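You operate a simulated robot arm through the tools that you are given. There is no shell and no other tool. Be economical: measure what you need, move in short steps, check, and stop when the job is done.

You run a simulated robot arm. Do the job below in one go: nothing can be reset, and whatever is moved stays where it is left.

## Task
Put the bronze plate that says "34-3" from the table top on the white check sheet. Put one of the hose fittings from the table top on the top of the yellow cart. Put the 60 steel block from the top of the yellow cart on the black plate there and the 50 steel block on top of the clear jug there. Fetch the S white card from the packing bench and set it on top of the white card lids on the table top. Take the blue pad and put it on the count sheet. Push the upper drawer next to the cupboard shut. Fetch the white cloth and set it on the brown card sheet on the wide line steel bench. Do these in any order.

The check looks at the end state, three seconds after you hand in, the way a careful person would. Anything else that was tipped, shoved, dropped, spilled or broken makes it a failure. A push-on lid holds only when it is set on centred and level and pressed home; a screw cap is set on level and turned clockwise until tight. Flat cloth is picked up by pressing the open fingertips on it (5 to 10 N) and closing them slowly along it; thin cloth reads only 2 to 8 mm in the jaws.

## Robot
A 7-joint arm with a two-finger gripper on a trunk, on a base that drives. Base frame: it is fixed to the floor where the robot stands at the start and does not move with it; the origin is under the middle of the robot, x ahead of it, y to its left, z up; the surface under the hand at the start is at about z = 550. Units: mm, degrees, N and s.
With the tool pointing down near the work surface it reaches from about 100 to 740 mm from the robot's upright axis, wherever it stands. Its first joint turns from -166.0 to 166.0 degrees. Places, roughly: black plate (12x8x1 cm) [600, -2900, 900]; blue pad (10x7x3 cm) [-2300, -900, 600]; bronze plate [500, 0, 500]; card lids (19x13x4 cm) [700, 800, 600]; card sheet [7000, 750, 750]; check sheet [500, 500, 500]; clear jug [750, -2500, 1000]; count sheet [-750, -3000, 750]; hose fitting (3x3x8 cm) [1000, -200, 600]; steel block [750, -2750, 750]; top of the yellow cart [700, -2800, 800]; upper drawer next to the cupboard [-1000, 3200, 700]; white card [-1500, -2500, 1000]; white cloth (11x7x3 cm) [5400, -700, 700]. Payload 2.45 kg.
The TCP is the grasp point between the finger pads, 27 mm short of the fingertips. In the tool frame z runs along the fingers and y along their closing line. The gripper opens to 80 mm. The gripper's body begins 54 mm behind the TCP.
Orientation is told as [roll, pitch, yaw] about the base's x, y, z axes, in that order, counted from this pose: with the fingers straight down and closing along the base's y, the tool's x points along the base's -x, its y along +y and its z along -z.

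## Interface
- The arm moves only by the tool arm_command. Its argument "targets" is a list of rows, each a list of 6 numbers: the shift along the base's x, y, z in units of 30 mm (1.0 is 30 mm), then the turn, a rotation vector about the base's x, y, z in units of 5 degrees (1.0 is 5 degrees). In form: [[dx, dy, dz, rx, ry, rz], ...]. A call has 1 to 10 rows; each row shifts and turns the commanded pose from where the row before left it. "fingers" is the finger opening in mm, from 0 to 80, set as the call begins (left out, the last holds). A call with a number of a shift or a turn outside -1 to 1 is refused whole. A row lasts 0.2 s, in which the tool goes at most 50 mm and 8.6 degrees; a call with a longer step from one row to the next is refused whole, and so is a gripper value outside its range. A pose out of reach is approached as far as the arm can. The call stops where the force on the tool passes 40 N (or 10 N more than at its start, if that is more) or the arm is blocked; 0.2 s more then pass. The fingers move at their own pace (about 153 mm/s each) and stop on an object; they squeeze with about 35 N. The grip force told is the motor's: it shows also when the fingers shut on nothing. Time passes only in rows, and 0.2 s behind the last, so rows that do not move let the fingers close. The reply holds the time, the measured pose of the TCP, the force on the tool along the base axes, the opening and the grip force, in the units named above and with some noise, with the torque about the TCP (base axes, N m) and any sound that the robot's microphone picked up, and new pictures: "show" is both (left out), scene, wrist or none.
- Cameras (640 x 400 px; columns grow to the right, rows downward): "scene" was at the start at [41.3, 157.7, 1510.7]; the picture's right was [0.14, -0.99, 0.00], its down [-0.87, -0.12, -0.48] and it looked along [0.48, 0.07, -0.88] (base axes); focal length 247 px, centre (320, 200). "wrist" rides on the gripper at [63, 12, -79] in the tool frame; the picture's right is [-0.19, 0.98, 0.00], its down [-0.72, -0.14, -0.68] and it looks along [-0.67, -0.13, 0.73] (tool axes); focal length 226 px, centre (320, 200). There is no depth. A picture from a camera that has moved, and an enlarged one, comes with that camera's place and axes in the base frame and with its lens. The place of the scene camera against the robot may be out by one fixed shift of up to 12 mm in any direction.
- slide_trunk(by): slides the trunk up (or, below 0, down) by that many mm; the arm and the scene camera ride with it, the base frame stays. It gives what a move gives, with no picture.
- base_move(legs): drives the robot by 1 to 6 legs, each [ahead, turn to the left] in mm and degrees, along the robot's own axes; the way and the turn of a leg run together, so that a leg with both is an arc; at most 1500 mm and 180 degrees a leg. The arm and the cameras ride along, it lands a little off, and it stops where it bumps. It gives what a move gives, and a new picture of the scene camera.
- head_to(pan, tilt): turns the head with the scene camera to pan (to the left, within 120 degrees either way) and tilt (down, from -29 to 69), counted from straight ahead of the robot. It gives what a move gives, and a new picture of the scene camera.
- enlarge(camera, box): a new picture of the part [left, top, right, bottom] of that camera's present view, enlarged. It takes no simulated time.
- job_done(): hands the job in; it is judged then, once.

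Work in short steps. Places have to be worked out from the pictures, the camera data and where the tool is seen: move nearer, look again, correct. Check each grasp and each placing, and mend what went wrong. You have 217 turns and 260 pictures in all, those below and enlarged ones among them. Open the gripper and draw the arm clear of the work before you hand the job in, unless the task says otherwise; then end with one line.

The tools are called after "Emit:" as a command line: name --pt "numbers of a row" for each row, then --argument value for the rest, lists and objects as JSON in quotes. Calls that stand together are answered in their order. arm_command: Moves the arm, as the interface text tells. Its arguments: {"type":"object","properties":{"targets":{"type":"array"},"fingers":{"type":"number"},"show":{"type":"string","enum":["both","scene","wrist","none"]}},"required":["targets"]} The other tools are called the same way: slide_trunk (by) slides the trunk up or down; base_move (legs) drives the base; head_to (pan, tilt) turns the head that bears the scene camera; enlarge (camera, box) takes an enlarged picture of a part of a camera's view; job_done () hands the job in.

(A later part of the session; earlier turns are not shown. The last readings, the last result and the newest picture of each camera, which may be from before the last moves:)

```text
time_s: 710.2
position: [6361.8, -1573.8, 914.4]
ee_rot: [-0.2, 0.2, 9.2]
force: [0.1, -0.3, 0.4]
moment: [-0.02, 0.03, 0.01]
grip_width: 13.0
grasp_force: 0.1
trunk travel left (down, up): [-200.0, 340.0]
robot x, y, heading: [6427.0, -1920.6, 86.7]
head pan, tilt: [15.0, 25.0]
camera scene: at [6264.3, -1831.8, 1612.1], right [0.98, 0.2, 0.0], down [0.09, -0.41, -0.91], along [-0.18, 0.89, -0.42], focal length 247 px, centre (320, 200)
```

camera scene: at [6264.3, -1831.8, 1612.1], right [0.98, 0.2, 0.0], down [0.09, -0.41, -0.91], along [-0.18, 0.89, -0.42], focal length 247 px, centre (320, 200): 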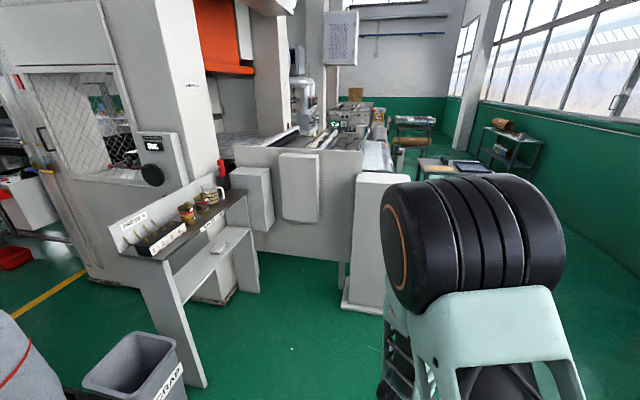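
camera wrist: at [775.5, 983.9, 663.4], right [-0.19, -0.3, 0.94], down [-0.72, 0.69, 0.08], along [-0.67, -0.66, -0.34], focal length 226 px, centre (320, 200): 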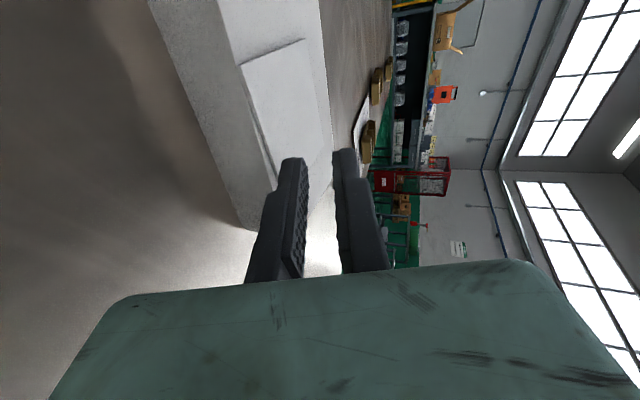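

The cloth is on the lower shelf of the stand, near (5398,-719,700), under an upper shelf. I drive nearer and face it.

Emit:
base_move --legs '[[1000, 0], [0, 93], [350, 0]]'

Emit:
head_to --pan -5 --tilt 40

```text
time_s: 721.2
position: [5796.4, -980.0, 914.8]
ee_rot: [-0.3, 0.3, 100.3]
force: [0.2, 0.9, -1.0]
moment: [0.0, 0.06, 0.01]
grip_width: 13.0
grasp_force: 0.1
trunk travel left (down, up): [-200.0, 340.0]
robot x, y, heading: [6142.6, -902.4, 178.0]
head pan, tilt: [15.0, 25.0]
camera scene: at [6060.2, -1059.3, 1612.1], right [-0.22, 0.98, 0.0], down [0.41, 0.09, -0.91], along [-0.88, -0.2, -0.42], focal length 247 px, centre (320, 200)
```

scene: 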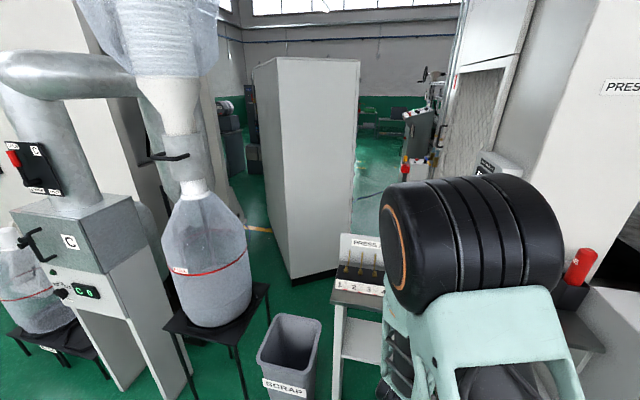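

```text
time_s: 722.0
position: [5797.0, -980.1, 914.8]
ee_rot: [-0.2, 0.3, 100.4]
force: [0.1, 1.1, 0.7]
moment: [-0.01, -0.01, -0.03]
grip_width: 13.1
grasp_force: 0.1
trunk travel left (down, up): [-200.0, 340.0]
robot x, y, heading: [6141.2, -908.5, 177.7]
head pan, tilt: [-5.0, 40.0]
camera scene: at [6066.2, -1028.4, 1588.8], right [0.12, 0.99, 0.0], down [0.64, -0.08, -0.77], along [-0.76, 0.1, -0.64], focal length 247 px, centre (320, 200)
```

scene: 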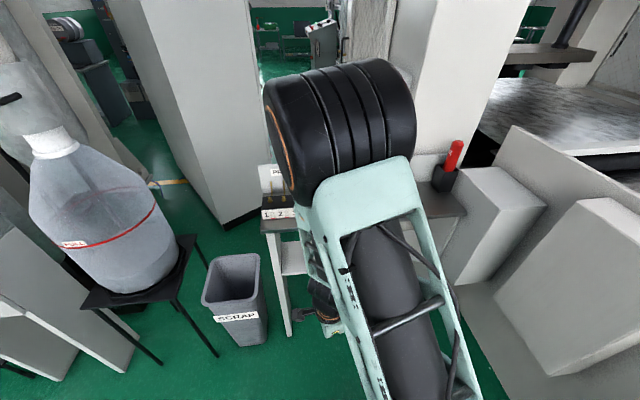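

I bring the hand around: yaw to 90°, tilt 45° toward the shelf, positioned in front of the cloth, and look with the wrist camera.

Emit:
arm_command --pt "-0.4 0.87 0 0 0 -1" --pt "-0.4 0.87 0 0 0 -1" --pt "-0.4 0.87 0 0 1 0" --pt "-0.4 0.87 0 0 1 0" --pt "-0.4 0.87 0 0 1 0" --pt "-0.4 0.87 0 0 1 0" --pt "-0.4 0.87 0 0 1 0" --pt "-0.4 0.87 0 0 1 0" --pt "-0.4 0.87 0 0 1 0" --pt "-0.4 0.87 0 0 1 0" --fingers 70

```text
time_s: 724.2
position: [5675.8, -718.3, 915.5]
ee_rot: [40.0, 0.2, 90.4]
force: [0.8, 0.2, 0.6]
moment: [0.03, -0.02, -0.02]
grip_width: 69.9
grasp_force: 0.1
trunk travel left (down, up): [-200.0, 340.0]
robot x, y, heading: [6141.2, -908.1, 177.8]
head pan, tilt: [-5.0, 40.0]
camera scene: at [6066.3, -1027.9, 1588.8], right [0.13, 0.99, 0.0], down [0.64, -0.08, -0.77], along [-0.76, 0.1, -0.64], focal length 247 px, centre (320, 200)
camera wrist: at [5718.0, -782.7, 983.5], right [-0.75, 0.19, 0.63], down [0.54, 0.72, 0.43], along [-0.37, 0.67, -0.65], focal length 226 px, centre (320, 200)
```

scene: 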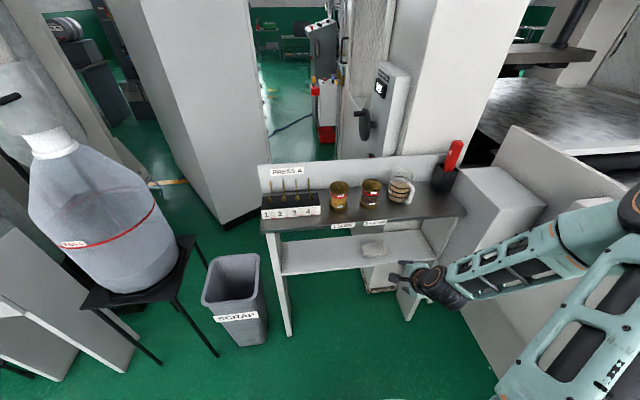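
wrist: 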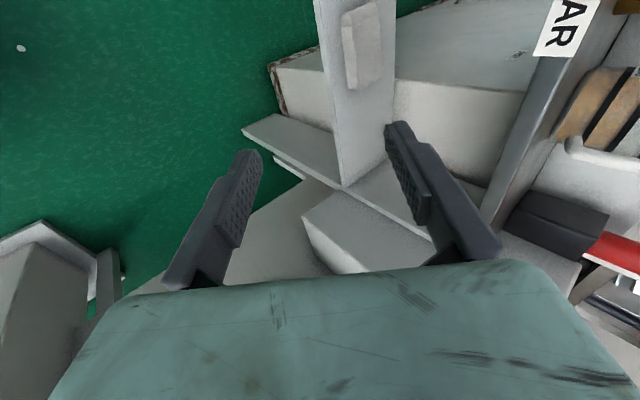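

Emit:
enlarge --camera "wrist" --box '[260, 0, 460, 200]'

Emit:
enlarge --camera "scene" --box '[250, 140, 480, 320]'

```text
2.00 times, centred on (360, 100) of wrist
camera zoom: at [5718.0, -782.7, 983.5], right [-0.75, 0.19, 0.63], down [0.54, 0.72, 0.43], along [-0.37, 0.67, -0.65], focal length 452 px, centre (240, 400)
```

zoom: 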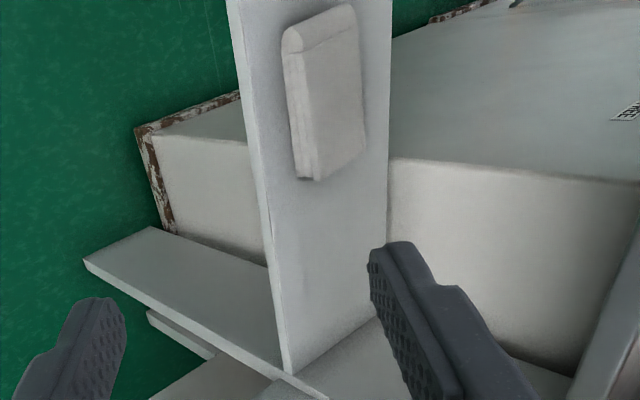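

```text
2.22 times, centred on (365, 230) of scene
camera zoom: at [6066.3, -1027.9, 1588.8], right [0.13, 0.99, 0.0], down [0.64, -0.08, -0.77], along [-0.76, 0.1, -0.64], focal length 550 px, centre (220, 133)
```

zoom: 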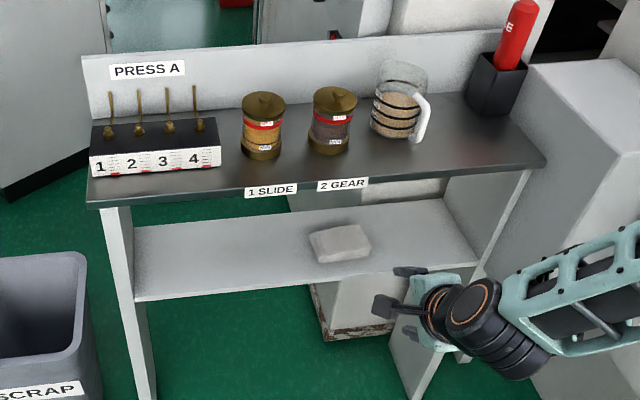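

The folded cloth lies at about (5418,-705), top z≈712, 110 mm along y; shelf front edge x≈5480. I roll the hand 90° about its own axis so the fingers close along y, keeping the 50° downward slant that fits under the upper shelf.

Emit:
arm_command --pt "0 0 0 0.643 0 0.766" --pt "0 0 0 0.643 0 0.766" --pt "0 0 0 0.643 0 0.766" --pt "0 0 0 0.643 0 0.766" --pt "0 0 0 0.643 0 0.766" --pt "0 0 0 0.643 0 0.766" --pt "0 0 0 0.643 0 0.766" --pt "0 0 0 0.643 0 0.766" --pt "0 0 0 0.643 0 0.766" --show "none"

Emit:
arm_command --pt "0 0 0 0.643 0 0.766" --pt "0 0 0 0.643 0 0.766" --pt "0 0 0 0.643 0 0.766" --pt "0 0 0 0.643 0 0.766" --pt "0 0 0 0.643 0 0.766" --pt "0 0 0 0.643 0 0.766" --pt "0 0 0 0.643 0 0.766" --pt "0 0 0 0.643 0 0.766" --pt "0 0 0 0.643 0 0.766" --show "both"

```text
time_s: 726.2
position: [5675.6, -719.7, 914.6]
ee_rot: [30.3, -26.9, 128.0]
force: [-0.1, -0.9, 0.2]
moment: [-0.02, -0.02, 0.02]
grip_width: 70.0
grasp_force: 0.0
trunk travel left (down, up): [-200.0, 340.0]
robot x, y, heading: [6138.5, -907.8, 177.9]
head pan, tilt: [-5.0, 40.0]
```

```text
time_s: 728.2
position: [5676.2, -720.1, 915.7]
ee_rot: [-0.4, -39.6, -179.6]
force: [-0.4, 0.3, 0.4]
moment: [0.0, 0.01, 0.02]
grip_width: 70.0
grasp_force: 0.0
trunk travel left (down, up): [-200.0, 340.0]
robot x, y, heading: [6139.2, -906.0, 177.8]
head pan, tilt: [-5.0, 40.0]
camera scene: at [6066.2, -1028.2, 1588.8], right [0.13, 0.99, 0.0], down [0.64, -0.08, -0.77], along [-0.76, 0.1, -0.64], focal length 247 px, centre (320, 200)
camera wrist: at [5775.7, -731.9, 934.8], right [-0.14, -0.98, 0.12], down [-0.12, 0.14, 0.98], along [-0.98, 0.13, -0.14], focal length 226 px, centre (320, 200)
```

scene: 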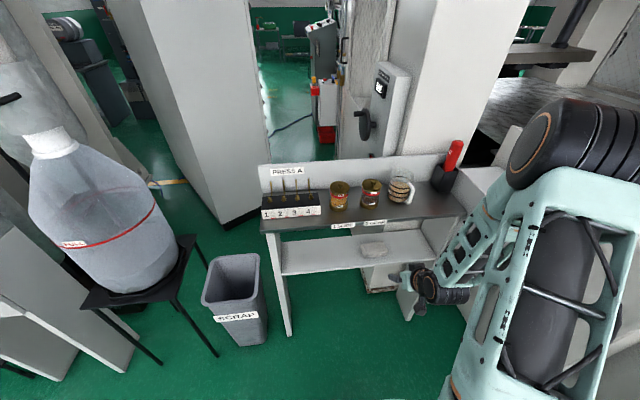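
wrist: 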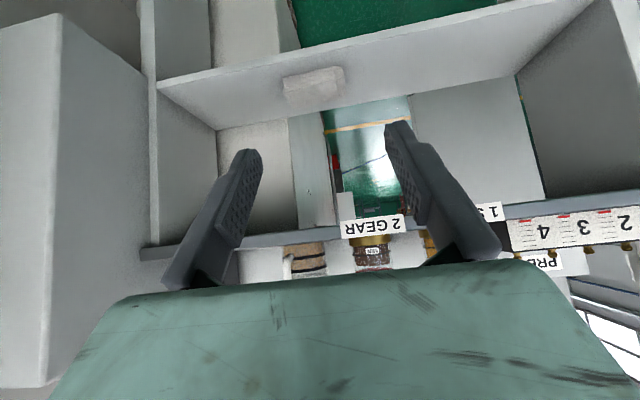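

The view into the shelf is clear; cloth centre y≈-700. I move in along the slant until the fingertips are about 30 mm over the cloth.

Emit:
arm_command --pt "-0.9 0.075 -0.625 0 0 0" --pt "-0.9 0.075 -0.625 0 0 0" --pt "-0.9 0.075 -0.625 0 0 0" --pt "-0.9 0.075 -0.625 0 0 0" --pt "-0.9 0.075 -0.625 0 0 0" --pt "-0.9 0.075 -0.625 0 0 0" --pt "-0.9 0.075 -0.625 0 0 0" --pt "-0.9 0.075 -0.625 0 0 0" --pt "0 0 0 0 0 0" --show "both"

Emit:
enlarge --camera "scene" --box '[300, 170, 480, 310]'

```text
time_s: 730.2
position: [5458.9, -702.3, 762.9]
ee_rot: [-0.3, -39.6, -179.8]
force: [-0.9, 0.4, 0.1]
moment: [-0.01, -0.03, 0.01]
grip_width: 70.0
grasp_force: 0.0
trunk travel left (down, up): [-200.0, 340.0]
robot x, y, heading: [6140.6, -907.5, 177.8]
head pan, tilt: [-5.0, 40.0]
camera scene: at [6065.9, -1028.0, 1588.8], right [0.13, 0.99, 0.0], down [0.64, -0.08, -0.77], along [-0.76, 0.1, -0.64], focal length 247 px, centre (320, 200)
camera wrist: at [5559.3, -714.3, 781.8], right [-0.15, -0.98, 0.12], down [-0.12, 0.14, 0.98], along [-0.98, 0.13, -0.14], focal length 226 px, centre (320, 200)
```

scene: 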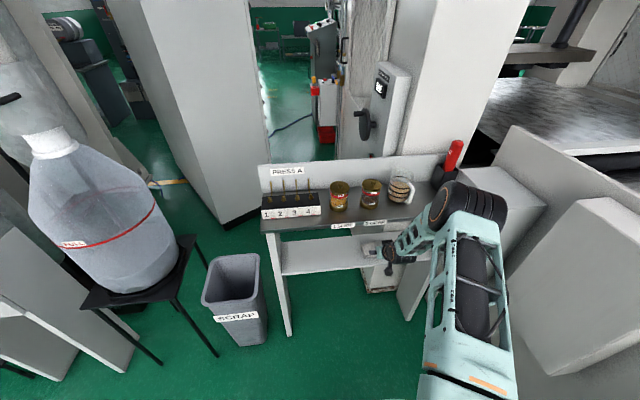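
wrist: 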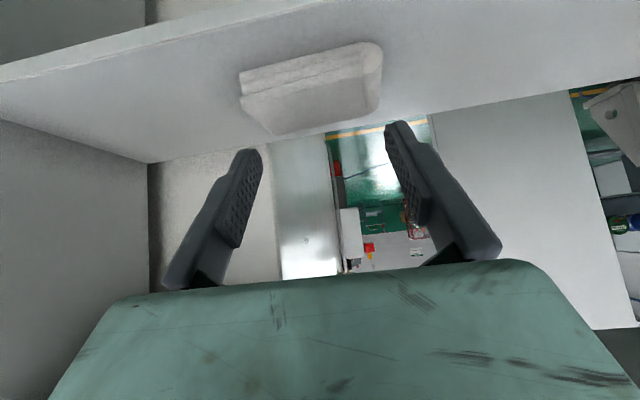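

```text
2.86 times, centred on (390, 240) of scene
camera zoom: at [6065.9, -1028.0, 1588.8], right [0.13, 0.99, 0.0], down [0.64, -0.08, -0.77], along [-0.76, 0.1, -0.64], focal length 707 px, centre (120, 86)
```

zoom: 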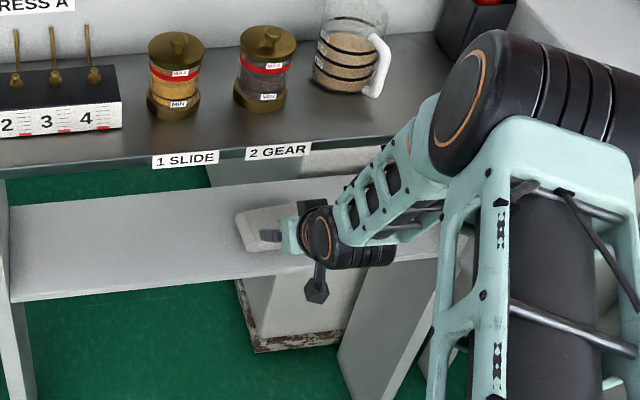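

Triangulating with the wrist views, the cloth's top centre is (5385,-697,677), farther in and lower than thought. I move to 20 mm above it with the fingers 60 mm open.

Emit:
arm_command --pt "-0.7 0.06 -0.5 0 0 0" --pt "-0.7 0.06 -0.5 0 0 0" --pt "-0.5 0.06 -0.5 0 0 0" --pt "0 0 0 0 0 0" --fingers 56 --show "wrist"

```text
time_s: 731.2
position: [5402.5, -695.3, 719.1]
ee_rot: [-0.3, -39.6, -179.8]
force: [-0.4, -0.3, 0.0]
moment: [0.0, 0.03, 0.02]
grip_width: 56.1
grasp_force: 0.0
trunk travel left (down, up): [-200.0, 340.0]
robot x, y, heading: [6141.0, -907.2, 177.9]
head pan, tilt: [-5.0, 40.0]
camera wrist: at [5501.9, -709.2, 738.5], right [-0.15, -0.98, 0.12], down [-0.12, 0.14, 0.98], along [-0.98, 0.13, -0.14], focal length 226 px, centre (320, 200)
```

wrist: 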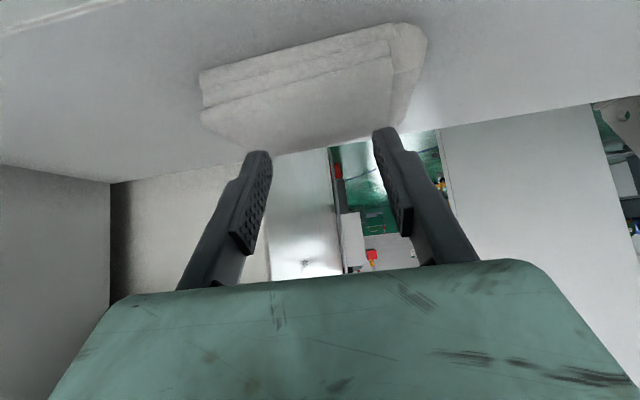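

Cloth spans x≈5337–5404, top z≈670. I shift slightly inward and lower in small steps to feel contact.

Emit:
arm_command --pt "-0.4 -0.1 -0.4 0 0 0" --pt "0 0 -0.3 0 0 0" --pt "0 0 -0.1 0 0 0" --pt "0 0 0 0 0 0" --show "none"

Emit:
arm_command --pt "0 0 -0.1 0 0 0" --pt "0 0 -0.1 0 0 0" --pt "0 0 0 0 0 0" --show "wrist"

```text
time_s: 731.9
position: [5384.7, -698.3, 706.2]
ee_rot: [-0.6, -40.6, -179.4]
force: [-3.0, 0.3, 12.3]
moment: [-0.29, 0.28, 0.04]
grip_width: 53.4
grasp_force: 0.0
trunk travel left (down, up): [-200.0, 340.0]
robot x, y, heading: [6138.0, -907.7, 178.0]
head pan, tilt: [-5.0, 40.0]
stopped in row 3: the force on the tool passed its limit at 45 N (the readings are from after the stop); the commanded pose is now the measured one
```

```text
time_s: 732.5
position: [5380.3, -697.3, 705.0]
ee_rot: [-0.7, -41.1, -179.6]
force: [-2.0, -0.1, 11.9]
moment: [-0.34, 0.23, 0.02]
grip_width: 52.6
grasp_force: 0.1
trunk travel left (down, up): [-200.0, 340.0]
robot x, y, heading: [6143.8, -904.3, 177.9]
head pan, tilt: [-5.0, 40.0]
stopped in row 2: the force on the tool passed its limit at 43 N (the readings are from after the stop); the commanded pose is now the measured one
camera wrist: at [5481.1, -710.9, 722.4], right [-0.14, -0.98, 0.12], down [-0.09, 0.13, 0.99], along [-0.99, 0.13, -0.11], focal length 226 px, centre (320, 200)
```

wrist: 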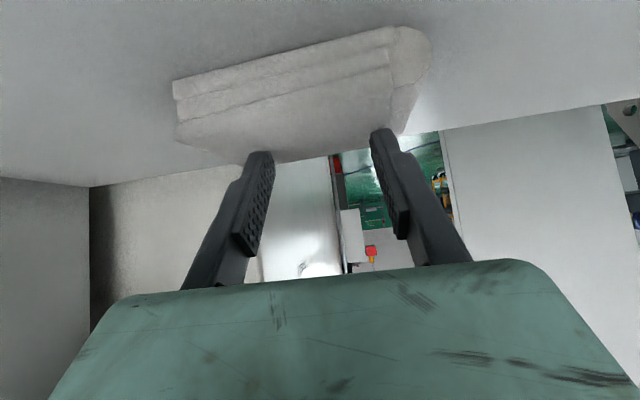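

Contact at about 12 N. Now I close the fingers in small decrements along the cloth.

Emit:
arm_command --pt "0 0 0 0 0 0" --pt "0 0 0 0 0 0" --fingers 44 --show "none"

Emit:
arm_command --pt "0 0 0 0 0 0" --pt "0 0 0 0 0 0" --fingers 34 --show "wrist"

```text
time_s: 733.1
position: [5381.6, -700.3, 704.3]
ee_rot: [-0.6, -40.8, -179.5]
force: [-3.7, -4.4, 10.3]
moment: [-0.28, 0.24, -0.03]
grip_width: 43.1
grasp_force: 0.1
trunk travel left (down, up): [-200.0, 340.0]
robot x, y, heading: [6138.6, -908.0, 177.9]
head pan, tilt: [-5.0, 40.0]
```

```text
time_s: 733.7
position: [5384.1, -697.6, 701.0]
ee_rot: [-0.6, -40.7, -179.5]
force: [0.5, -0.2, 0.6]
moment: [0.0, 0.01, -0.03]
grip_width: 33.1
grasp_force: 0.1
trunk travel left (down, up): [-200.0, 340.0]
robot x, y, heading: [6140.4, -908.1, 177.8]
head pan, tilt: [-5.0, 40.0]
camera wrist: at [5483.3, -711.2, 719.3], right [-0.14, -0.98, 0.12], down [-0.1, 0.13, 0.99], along [-0.98, 0.13, -0.12], focal length 226 px, centre (320, 200)
```

wrist: 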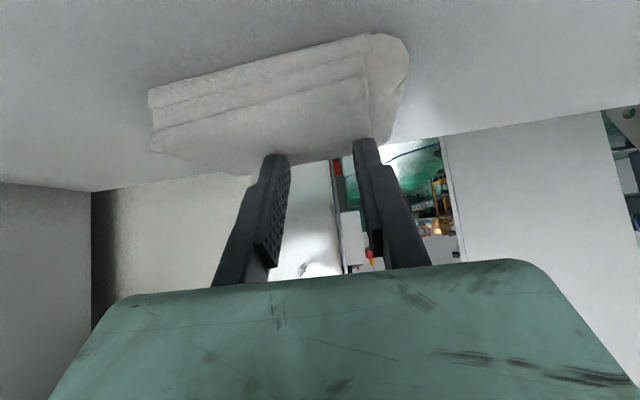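

The fingers had touched only a raised fold at the right end and slid off. I reopen to 42 mm, shift 8 mm in +y and 10 mm inward, and lower to touch the flat part.

Emit:
arm_command --pt "0 0.1 0.3 0 0 0" --pt "-0.33 0.17 0 0.1 0 0" --pt "0 0 -0.3 0 0 0" --pt "0 0 0 0 0 0" --fingers 42 --show "none"

Emit:
arm_command --pt "0 0 -0.1 0 0 0" --pt "0 0 -0.1 0 0 0" --pt "0 0 -0.1 0 0 0" --pt "0 0 0 0 0 0" --show "wrist"

```text
time_s: 734.7
position: [5373.2, -689.7, 702.3]
ee_rot: [-1.3, -40.9, -179.1]
force: [0.5, -2.0, 5.9]
moment: [-0.16, 0.06, 0.06]
grip_width: 41.2
grasp_force: 0.1
trunk travel left (down, up): [-200.0, 340.0]
robot x, y, heading: [6139.4, -904.8, 177.7]
head pan, tilt: [-5.0, 40.0]
```

```text
time_s: 735.5
position: [5368.2, -689.6, 703.1]
ee_rot: [-1.3, -41.7, -179.0]
force: [-0.4, 0.7, 14.2]
moment: [-0.28, 0.19, 0.12]
grip_width: 37.2
grasp_force: 0.1
trunk travel left (down, up): [-200.0, 340.0]
robot x, y, heading: [6140.4, -909.6, 177.6]
head pan, tilt: [-5.0, 40.0]
stopped in row 4: the force on the tool passed its limit at 42 N (the readings are from after the stop); the commanded pose is now the measured one
camera wrist: at [5468.1, -703.5, 717.8], right [-0.14, -0.98, 0.11], down [-0.08, 0.12, 0.99], along [-0.99, 0.13, -0.1], focal length 226 px, centre (320, 200)
```

wrist: 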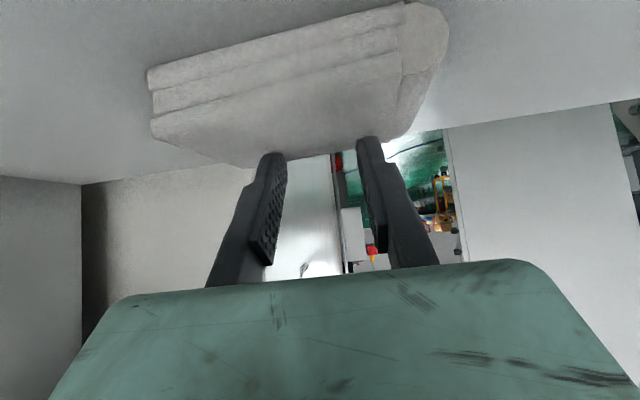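

By this contact the cloth top is z≈682 and spans x≈5350–5395, so the tips were on its rear edge. I lift, move 25 mm forward, open to 52 and press on the middle.

Emit:
arm_command --pt "0 0 0.4 0 0 0" --pt "0.85 0 0 -0.2 0.2 0" --pt "0 -0.03 -0.25 0 0 0" --pt "0 0 0 0 0 0" --fingers 52 --show "wrist"

```text
time_s: 736.5
position: [5394.3, -692.6, 705.5]
ee_rot: [0.0, -42.5, -180.0]
force: [1.6, -0.3, 12.1]
moment: [0.01, 0.2, -0.03]
grip_width: 51.8
grasp_force: 0.0
trunk travel left (down, up): [-200.0, 340.0]
robot x, y, heading: [6141.3, -906.7, 177.8]
head pan, tilt: [-5.0, 40.0]
camera wrist: at [5494.2, -705.3, 719.6], right [-0.14, -0.98, 0.13], down [-0.07, 0.14, 0.99], along [-0.99, 0.13, -0.09], focal length 226 px, centre (320, 200)
```

wrist: 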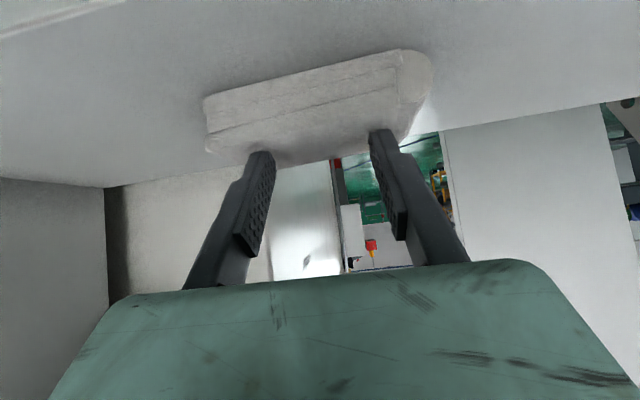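

Even 12 N contact on both tips. Close step by step.

Emit:
arm_command --pt "0 0 0 0 0 0" --pt "0 0 0 0 0 0" --fingers 44 --show "none"

Emit:
arm_command --pt "0 0 -0.02 0 0 0" --pt "0 0 0 0 0 0" --fingers 36 --show "wrist"

```text
time_s: 737.1
position: [5396.6, -692.6, 702.9]
ee_rot: [0.1, -42.3, -180.0]
force: [1.6, -1.1, 3.9]
moment: [0.05, 0.0, 0.03]
grip_width: 40.4
grasp_force: 0.0
trunk travel left (down, up): [-200.0, 340.0]
robot x, y, heading: [6140.4, -904.2, 178.0]
head pan, tilt: [-5.0, 40.0]
```

```text
time_s: 737.7
position: [5395.0, -691.7, 701.6]
ee_rot: [0.2, -42.3, -180.0]
force: [-1.2, -0.6, -0.8]
moment: [-0.01, 0.02, 0.03]
grip_width: 36.0
grasp_force: 0.2
trunk travel left (down, up): [-200.0, 340.0]
robot x, y, heading: [6139.1, -905.1, 177.7]
head pan, tilt: [-5.0, 40.0]
camera wrist: at [5494.8, -705.4, 716.8], right [-0.14, -0.98, 0.13], down [-0.07, 0.14, 0.99], along [-0.99, 0.13, -0.09], focal length 226 px, centre (320, 200)
```

wrist: 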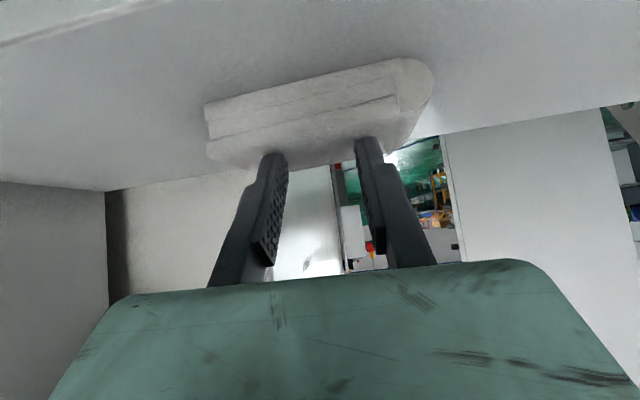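

Contact faded as the fingers moved toward the middle, where the cloth is lower. I lower again until both tips press.

Emit:
arm_command --pt "0 0 -0.1 0 0 0" --pt "0 0 -0.1 0 0 0" --pt "0 0 -0.1 0 0 0" --pt "0 0 0 0 0 0" --show "wrist"

```text
time_s: 738.6
position: [5390.4, -692.0, 701.6]
ee_rot: [-0.2, -43.2, -179.9]
force: [-2.5, 0.7, 13.1]
moment: [-0.05, 0.22, 0.04]
grip_width: 35.1
grasp_force: 0.1
trunk travel left (down, up): [-200.0, 340.0]
robot x, y, heading: [6136.9, -906.0, 177.8]
head pan, tilt: [-5.0, 40.0]
stopped in row 4: the force on the tool passed its limit at 42 N (the readings are from after the stop); the commanded pose is now the measured one
camera wrist: at [5490.7, -704.0, 714.4], right [-0.14, -0.98, 0.13], down [-0.06, 0.14, 0.99], along [-0.99, 0.13, -0.08], focal length 226 px, centre (320, 200)
```

wrist: 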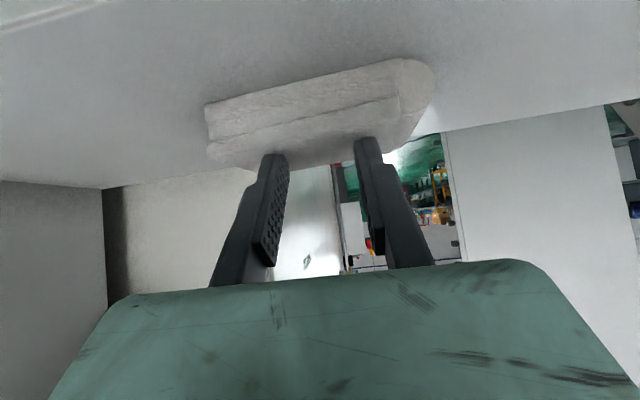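

Now 13 N at both tips. I close further while pushing down slightly to keep the pressure.

Emit:
arm_command --pt "0 0 -0.06 0 0 0" --pt "0 0 -0.06 0 0 0" --fingers 24 --show "none"

Emit:
arm_command --pt "0 0 -0.06 0 0 0" --pt "0 0 -0.06 0 0 0" --fingers 12 --show "wrist"

```text
time_s: 739.2
position: [5392.1, -690.9, 698.5]
ee_rot: [-0.2, -43.1, -179.9]
force: [4.8, -1.4, 29.2]
moment: [-0.07, 0.17, 0.0]
grip_width: 22.6
grasp_force: 0.0
trunk travel left (down, up): [-200.0, 340.0]
robot x, y, heading: [6145.3, -907.8, 177.9]
head pan, tilt: [-5.0, 40.0]
```

```text
time_s: 739.8
position: [5393.1, -692.8, 694.4]
ee_rot: [-0.2, -43.1, -179.8]
force: [9.4, -4.5, 37.7]
moment: [-0.07, 0.01, 0.1]
grip_width: 7.1
grasp_force: 0.0
trunk travel left (down, up): [-200.0, 340.0]
robot x, y, heading: [6135.8, -910.6, 178.0]
head pan, tilt: [-5.0, 40.0]
camera wrist: at [5492.9, -705.1, 707.9], right [-0.14, -0.98, 0.13], down [-0.06, 0.14, 0.99], along [-0.99, 0.13, -0.08], focal length 226 px, centre (320, 200)
```

wrist: 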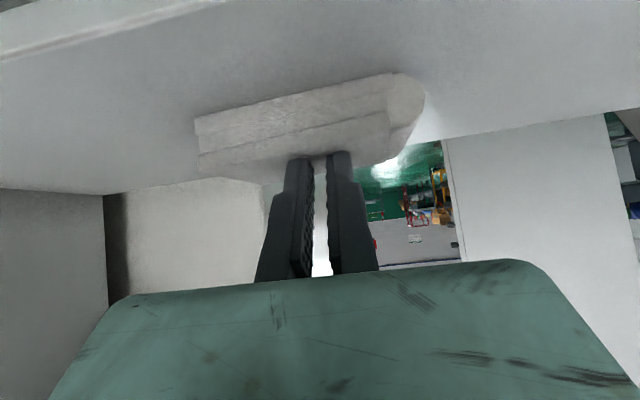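

The cloth yields and bunches. Close fully and see the width and force.

Emit:
arm_command --pt "0 0 0 0 0 0" --pt "0 0 0 0 0 0" --pt "0 0 0 0 0 0" --fingers 0 --show "wrist"

```text
time_s: 740.6
position: [5392.0, -692.0, 693.5]
ee_rot: [-0.3, -42.9, -179.8]
force: [1.7, -1.7, 31.9]
moment: [-0.03, 0.07, 0.03]
grip_width: 5.9
grasp_force: 29.8
trunk travel left (down, up): [-200.0, 340.0]
robot x, y, heading: [6140.3, -905.6, 177.5]
head pan, tilt: [-5.0, 40.0]
camera wrist: at [5492.8, -705.1, 706.6], right [-0.14, -0.98, 0.13], down [-0.06, 0.14, 0.99], along [-0.99, 0.13, -0.08], focal length 226 px, centre (320, 200)
```

wrist: 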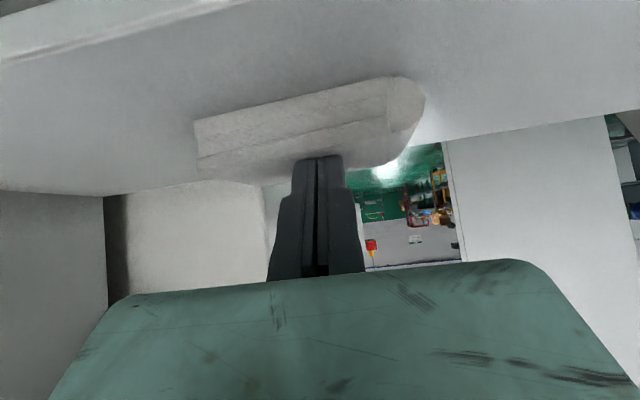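

5.9 mm in the jaws: the cloth is pinched. Lift gently and check.

Emit:
arm_command --pt "0 0 0.2 0 0 0" --pt "0 0 0.3 0 0 0" --pt "0.1 0 0.4 0 0 0" --pt "0.2 0 0.4 0 0 0" --pt "0.3 0 0.4 0 0 0" --pt "0 0 0 0 0 0" --show "both"

```text
time_s: 742.0
position: [5409.2, -692.6, 741.4]
ee_rot: [-0.1, -42.7, -179.9]
force: [0.1, -0.4, -0.4]
moment: [0.0, -0.02, 0.01]
grip_width: 0.0
grasp_force: 30.0
trunk travel left (down, up): [-200.0, 340.0]
robot x, y, heading: [6141.7, -903.9, 177.9]
head pan, tilt: [-5.0, 40.0]
camera scene: at [6066.9, -1028.2, 1588.7], right [0.13, 0.99, 0.0], down [0.64, -0.08, -0.77], along [-0.76, 0.1, -0.64], focal length 247 px, centre (320, 200)
camera wrist: at [5510.1, -704.7, 755.8], right [-0.14, -0.98, 0.13], down [-0.07, 0.14, 0.99], along [-0.99, 0.13, -0.08], focal length 226 px, centre (320, 200)
```

scene: 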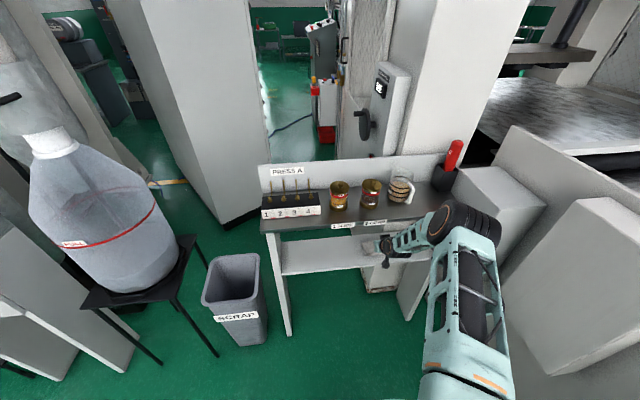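
wrist: 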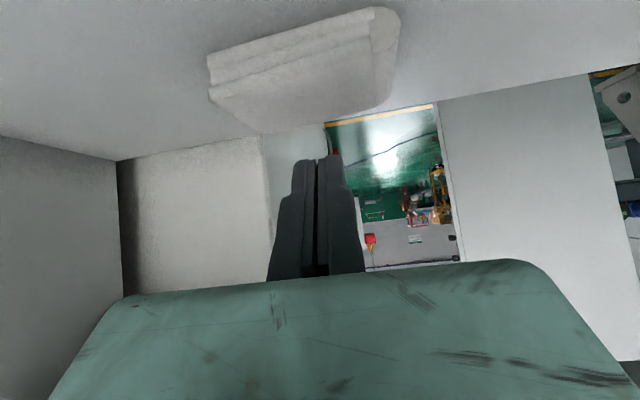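

It slipped out: the cloth behaves like a soft block, too wide in y for the jaws. I'll turn it 90° on the shelf by pushing its +y end from the front, so its 70 mm side faces the jaws.

Emit:
arm_command --pt "0.9 0.65 0 0 0 0" --pt "0.95 0.7 0 0 0 0" --pt "0 0 -0.9 0 0 0" --pt "0 0 -0.9 0 0 0" --pt "0 0 0 0 0 0" --show "wrist"

```text
time_s: 743.2
position: [5463.7, -650.7, 685.7]
ee_rot: [-0.1, -42.7, -179.9]
force: [0.0, -0.2, -0.4]
moment: [0.0, 0.0, 0.01]
grip_width: 0.1
grasp_force: 29.7
trunk travel left (down, up): [-200.0, 340.0]
robot x, y, heading: [6142.5, -906.4, 177.8]
head pan, tilt: [-5.0, 40.0]
camera wrist: at [5565.1, -664.5, 701.0], right [-0.14, -0.98, 0.13], down [-0.06, 0.14, 0.99], along [-0.99, 0.13, -0.08], focal length 226 px, centre (320, 200)
```

wrist: 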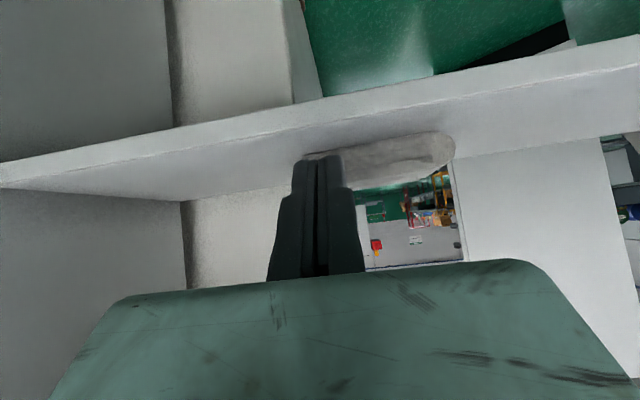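

The fingers stand before the cloth's +y end. Push inward 45 mm.

Emit:
arm_command --pt "-0.4 0 0 0 0 0" --pt "-0.4 0 0 0 0 0" --pt "-0.4 0 0 0 0 0" --pt "-0.4 0 0 0 0 0" --pt "-0.4 0 0 0 0 0" --pt "0 0 0 0 0 0" --show "wrist"

```text
time_s: 744.6
position: [5405.7, -650.5, 687.2]
ee_rot: [-0.1, -42.7, -179.9]
force: [-0.1, -0.2, -1.3]
moment: [0.03, 0.0, -0.01]
grip_width: 0.2
grasp_force: 29.4
trunk travel left (down, up): [-200.0, 340.0]
robot x, y, heading: [6137.8, -906.0, 177.6]
head pan, tilt: [-5.0, 40.0]
camera wrist: at [5505.7, -664.1, 701.3], right [-0.14, -0.98, 0.13], down [-0.07, 0.14, 0.99], along [-0.99, 0.13, -0.08], focal length 226 px, centre (320, 200)
```

wrist: 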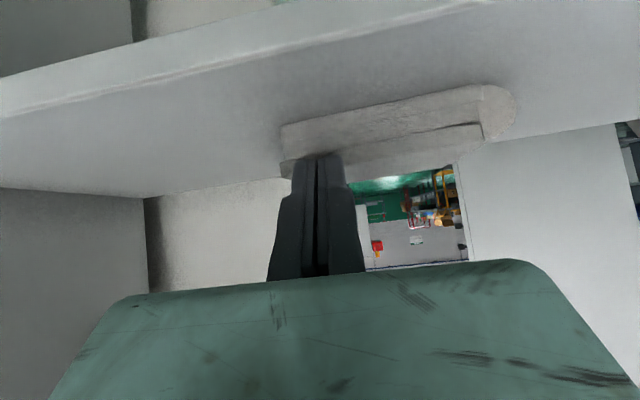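

Emit:
arm_command --pt "-0.3 0 -0.1 0 0 0" --pt "-0.3 0 0 0 0 0" --pt "-0.3 0 0 0 0 0" --pt "0 0 0 0 0 0" --show "wrist"

Emit:
enlarge --camera "scene" --box '[320, 200, 460, 300]'

```text
time_s: 745.6
position: [5377.7, -651.3, 686.7]
ee_rot: [-0.1, -42.8, -180.0]
force: [5.1, 1.7, 12.0]
moment: [-0.08, 0.02, 0.04]
grip_width: 0.0
grasp_force: 30.3
trunk travel left (down, up): [-200.0, 340.0]
robot x, y, heading: [6139.4, -911.3, 177.7]
head pan, tilt: [-5.0, 40.0]
camera wrist: at [5478.9, -664.4, 700.0], right [-0.14, -0.98, 0.13], down [-0.06, 0.14, 0.99], along [-0.99, 0.13, -0.08], focal length 226 px, centre (320, 200)
```

wrist: 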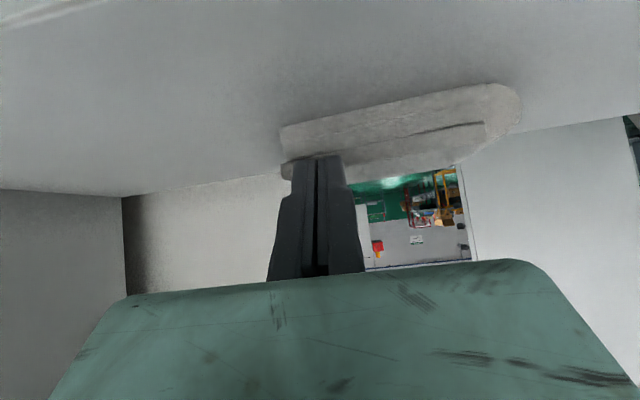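

```text
4.00 times, centred on (390, 250) of scene
camera zoom: at [6068.3, -1028.4, 1588.9], right [0.13, 0.99, 0.0], down [0.64, -0.08, -0.77], along [-0.76, 0.1, -0.64], focal length 990 px, centre (40, 0)
```

zoom: 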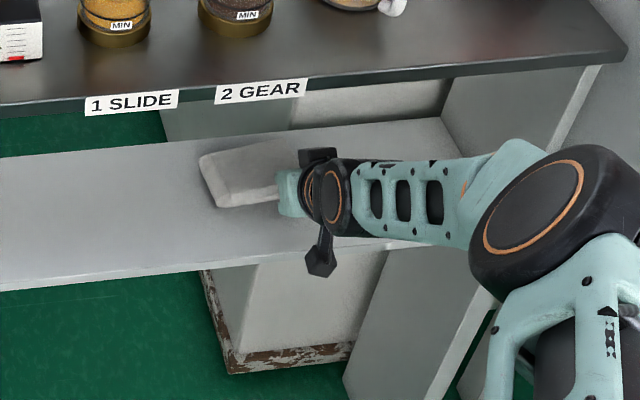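

The cloth moved back as a whole (center now about (5337,-690)). Friction from above moves it well, so I press on its -y end and drag that end forward to rotate it.

Emit:
arm_command --pt "0 0 0.8 0 0 0" --pt "0 0 0.4 0 0 0" --pt "-0.25 -0.9 0 0 0 0" --pt "-0.25 -0.9 0 0 0 0" --pt "-0.1 -0.9 0 0 0 0" --pt "0 0 -0.4 0 0 0" --pt "0 0 -0.2 0 0 0" --pt "0 0 0 0 0 0" --show "wrist"

```text
time_s: 747.4
position: [5359.8, -732.3, 703.0]
ee_rot: [-0.1, -42.7, -180.0]
force: [-0.9, 0.5, 0.0]
moment: [-0.03, 0.01, 0.02]
grip_width: 0.0
grasp_force: 29.5
trunk travel left (down, up): [-200.0, 340.0]
robot x, y, heading: [6140.8, -900.1, 178.0]
head pan, tilt: [-5.0, 40.0]
camera wrist: at [5460.4, -745.1, 716.9], right [-0.14, -0.98, 0.13], down [-0.06, 0.14, 0.99], along [-0.99, 0.13, -0.08], focal length 226 px, centre (320, 200)
```

wrist: 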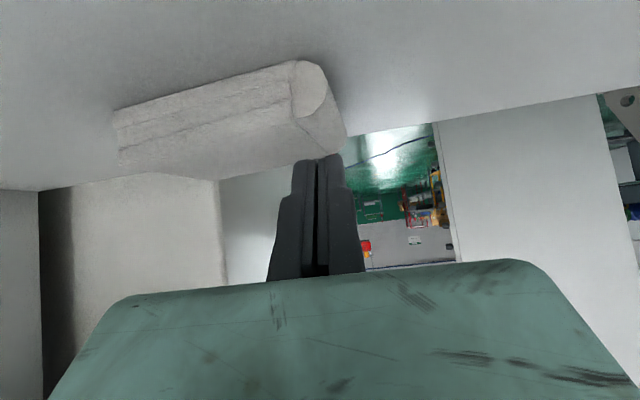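

Emit:
arm_command --pt "0 0.15 -0.15 0 0 0" --pt "0 0 -0.15 0 0 0" --pt "0 0 -0.12 0 0 0" --pt "0 0 0 0 0 0" --show "none"

```text
time_s: 748.4
position: [5359.0, -727.7, 692.9]
ee_rot: [0.0, -43.1, -179.9]
force: [5.1, -2.8, 21.3]
moment: [-0.02, 0.03, 0.0]
grip_width: 6.0
grasp_force: 30.2
trunk travel left (down, up): [-200.0, 340.0]
robot x, y, heading: [6140.5, -904.1, 177.4]
head pan, tilt: [-5.0, 40.0]
```

21 N on the -y end. Drag it forward 50 mm.

Emit:
arm_command --pt "0.3 0 0 0 0 0" --pt "0.4 0 0 0 0 0" --pt "0.4 0.05 -0.02 0 0 0" --pt "0.4 0.05 -0.02 0 0 0" --pt "0 0 0 0 0 0" --show "wrist"

```text
time_s: 749.6
position: [5403.9, -724.6, 692.7]
ee_rot: [-0.2, -43.0, -179.9]
force: [-11.2, -2.4, 32.1]
moment: [-0.06, 0.33, 0.07]
grip_width: 6.3
grasp_force: 30.1
trunk travel left (down, up): [-200.0, 340.0]
robot x, y, heading: [6138.9, -904.1, 177.9]
head pan, tilt: [-5.0, 40.0]
camera wrist: at [5504.3, -737.5, 706.3], right [-0.14, -0.98, 0.13], down [-0.06, 0.14, 0.99], along [-0.99, 0.13, -0.08], focal length 226 px, centre (320, 200)
```

wrist: 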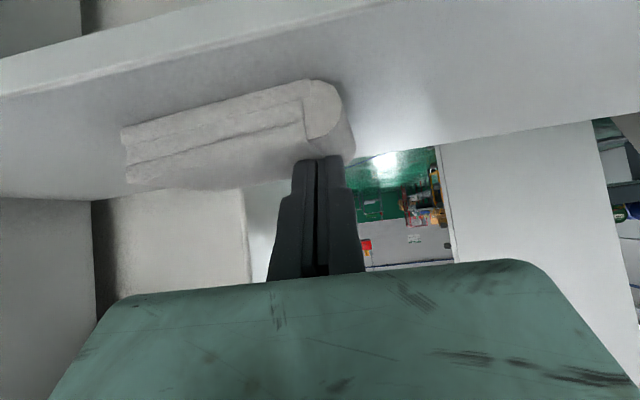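

The whole cloth slides forward under the fingers without turning. I use that: drag it on until it overhangs the shelf's front edge, then grip its 30 mm thickness from the front.

Emit:
arm_command --pt "0.4 0 -0.02 0 0 0" --pt "0.4 0 0 0 0 0" --pt "0.4 0 -0.02 0 0 0" --pt "0.3 0 0 0 0 0" --pt "0 0 0 0 0 0" --show "both"

Emit:
enlarge --camera "scene" --box '[320, 200, 460, 300]'

```text
time_s: 750.5
position: [5437.6, -724.2, 693.9]
ee_rot: [-0.4, -43.5, -179.9]
force: [-1.5, 1.5, 6.5]
moment: [0.0, 0.02, 0.02]
grip_width: 6.0
grasp_force: 29.8
trunk travel left (down, up): [-200.0, 340.0]
robot x, y, heading: [6143.5, -906.8, 177.9]
head pan, tilt: [-5.0, 40.0]
stopped in row 4: the force on the tool passed its limit at 45 N (the readings are from after the stop); the commanded pose is now the measured one
camera scene: at [6067.5, -1028.3, 1588.4], right [0.13, 0.99, 0.0], down [0.64, -0.08, -0.77], along [-0.76, 0.1, -0.64], focal length 247 px, centre (320, 200)
camera wrist: at [5538.0, -736.0, 706.1], right [-0.14, -0.98, 0.13], down [-0.05, 0.14, 0.99], along [-0.99, 0.13, -0.07], focal length 226 px, centre (320, 200)
```

scene: 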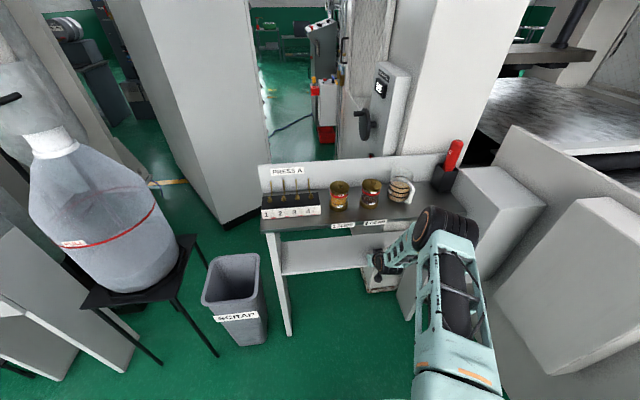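
wrist: 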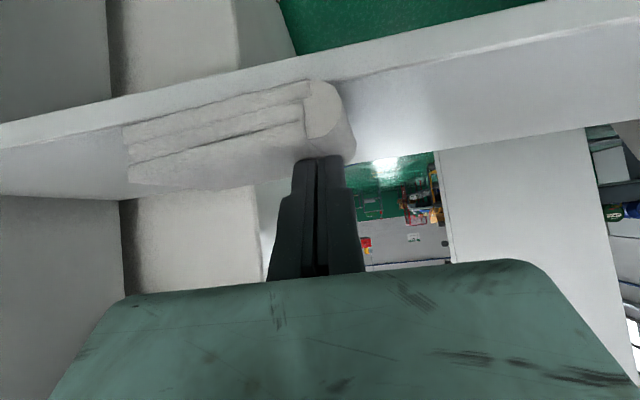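

```text
4.00 times, centred on (390, 250) of scene
camera zoom: at [6067.5, -1028.3, 1588.4], right [0.13, 0.99, 0.0], down [0.64, -0.08, -0.77], along [-0.76, 0.1, -0.64], focal length 990 px, centre (40, 0)
```

zoom: 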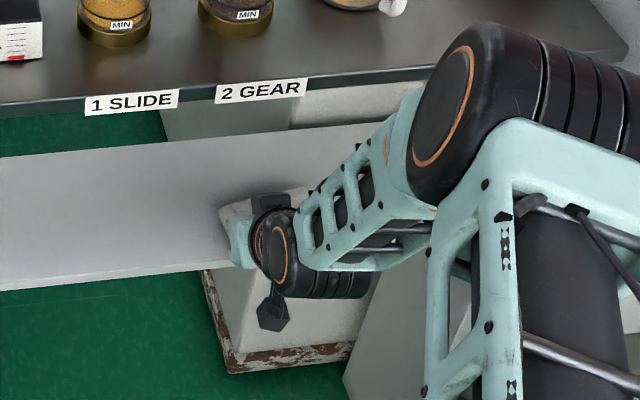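

The front of the cloth has reached the shelf edge. Drag another 24 mm for an overhang.

Emit:
arm_command --pt "0 0 -0.06 0 0 0" --pt "0.3 0 -0.03 0 0 0" --pt "0.3 0 0 0 0 0" --pt "0.25 0 0 0 0 0" --pt "0 0 0 0 0 0" --show "wrist"

```text
time_s: 751.7
position: [5464.8, -723.5, 688.9]
ee_rot: [-0.3, -43.3, -179.9]
force: [0.2, -0.3, 1.2]
moment: [-0.01, 0.02, 0.0]
grip_width: 0.1
grasp_force: 29.8
trunk travel left (down, up): [-200.0, 340.0]
robot x, y, heading: [6141.2, -905.0, 177.8]
head pan, tilt: [-5.0, 40.0]
camera wrist: at [5565.3, -737.1, 702.1], right [-0.14, -0.98, 0.13], down [-0.06, 0.14, 0.99], along [-0.99, 0.13, -0.08], focal length 226 px, centre (320, 200)
```

wrist: 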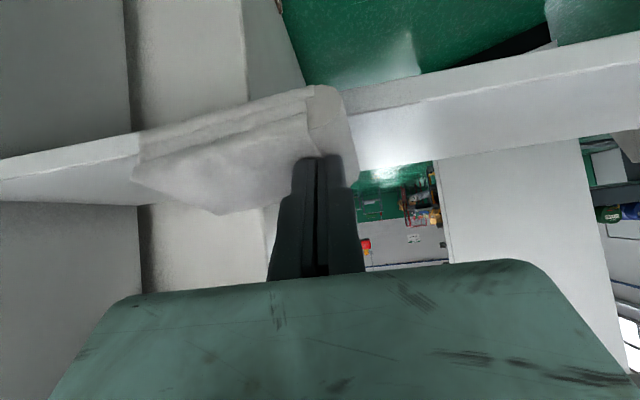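

The cloth begins to tip over the edge; I drag it back 12 mm first and then lift the fingers.

Emit:
arm_command --pt "-0.25 0 -0.03 0 0 0" --pt "-0.25 0 0 0 0 0" --pt "0 0 0 0 0 0" --show "wrist"

```text
time_s: 752.5
position: [5449.3, -724.1, 691.9]
ee_rot: [-0.5, -43.7, -179.7]
force: [11.2, 1.3, 36.7]
moment: [0.06, -0.05, -0.12]
grip_width: 5.9
grasp_force: 30.0
trunk travel left (down, up): [-200.0, 340.0]
robot x, y, heading: [6136.6, -909.0, 177.5]
head pan, tilt: [-5.0, 40.0]
camera wrist: at [5549.8, -736.0, 705.0], right [-0.14, -0.98, 0.13], down [-0.05, 0.14, 0.99], along [-0.99, 0.13, -0.07], focal length 226 px, centre (320, 200)
```

wrist: 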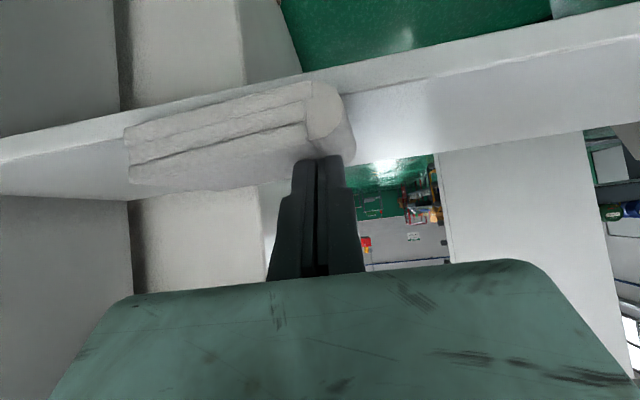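

Flat again with ~11 mm overhang. I lift, press farther back, and drag 10 mm more.

Emit:
arm_command --pt "0 0 0.5 0 0 0" --pt "0 0 0.5 0 0 0" --pt "-0.8 0.5 0 0 0 0" --pt "-0.1 0.4 -0.4 0 0 0" --pt "0 0 -0.3 0 0 0" --pt "0 0 -0.15 0 0 0" --pt "0 0 0 0 0 0" --show "wrist"

```text
time_s: 754.1
position: [5421.2, -695.9, 694.0]
ee_rot: [-0.3, -43.3, -179.8]
force: [0.5, -0.4, 6.0]
moment: [0.01, 0.02, -0.02]
grip_width: 6.0
grasp_force: 29.7
trunk travel left (down, up): [-200.0, 340.0]
robot x, y, heading: [6147.0, -908.3, 177.9]
head pan, tilt: [-5.0, 40.0]
camera wrist: at [5522.1, -709.0, 706.4], right [-0.14, -0.98, 0.13], down [-0.05, 0.14, 0.99], along [-0.99, 0.13, -0.07], focal length 226 px, centre (320, 200)
```

wrist: 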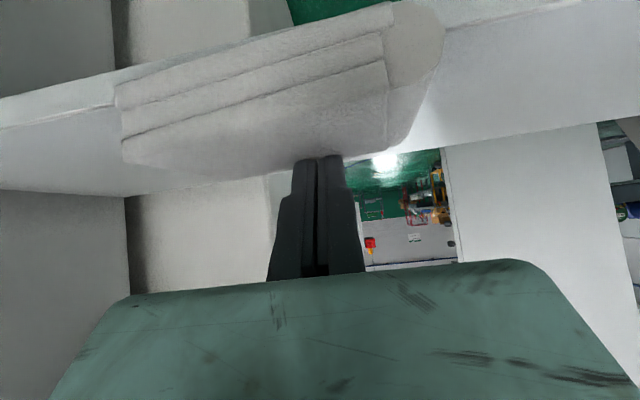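

At 6 N now. I retry the pinch within the stated 5–10 N: open to 36 here, then close slowly while watching the force.

Emit:
arm_command --pt "0 0 0.1 0 0 0" --pt "0 0 0 0 0 0" --pt "0 0 -0.08 0 0 0" --pt "0 0 0 0 0 0" --fingers 36 --show "none"

```text
time_s: 755.1
position: [5421.6, -694.5, 699.2]
ee_rot: [-0.5, -43.8, -179.7]
force: [-3.0, 15.3, 37.3]
moment: [0.13, 0.39, -0.18]
grip_width: 26.0
grasp_force: 0.0
trunk travel left (down, up): [-200.0, 340.0]
robot x, y, heading: [6140.3, -908.3, 177.8]
head pan, tilt: [-5.0, 40.0]
```

Emit:
arm_command --pt "0 0 0.12 0 0 0" --pt "0 0 0.04 0 0 0" --pt "0 0 0 0 0 0" --show "none"

```text
time_s: 755.9
position: [5422.8, -697.5, 699.4]
ee_rot: [-0.4, -43.4, -179.8]
force: [-7.0, 4.2, 20.4]
moment: [0.02, 0.41, 0.01]
grip_width: 26.1
grasp_force: 0.1
trunk travel left (down, up): [-200.0, 340.0]
robot x, y, heading: [6137.8, -905.8, 177.7]
head pan, tilt: [-5.0, 40.0]
```

Emit:
arm_command --pt "0 0 0.1 0 0 0" --pt "0 0 0 0 0 0" --show "none"

```text
time_s: 756.5
position: [5424.1, -697.5, 699.8]
ee_rot: [-0.2, -43.1, -179.8]
force: [-1.0, -0.2, 11.0]
moment: [-0.01, 0.15, 0.0]
grip_width: 27.8
grasp_force: 0.0
trunk travel left (down, up): [-200.0, 340.0]
robot x, y, heading: [6138.2, -903.3, 177.9]
head pan, tilt: [-5.0, 40.0]
```

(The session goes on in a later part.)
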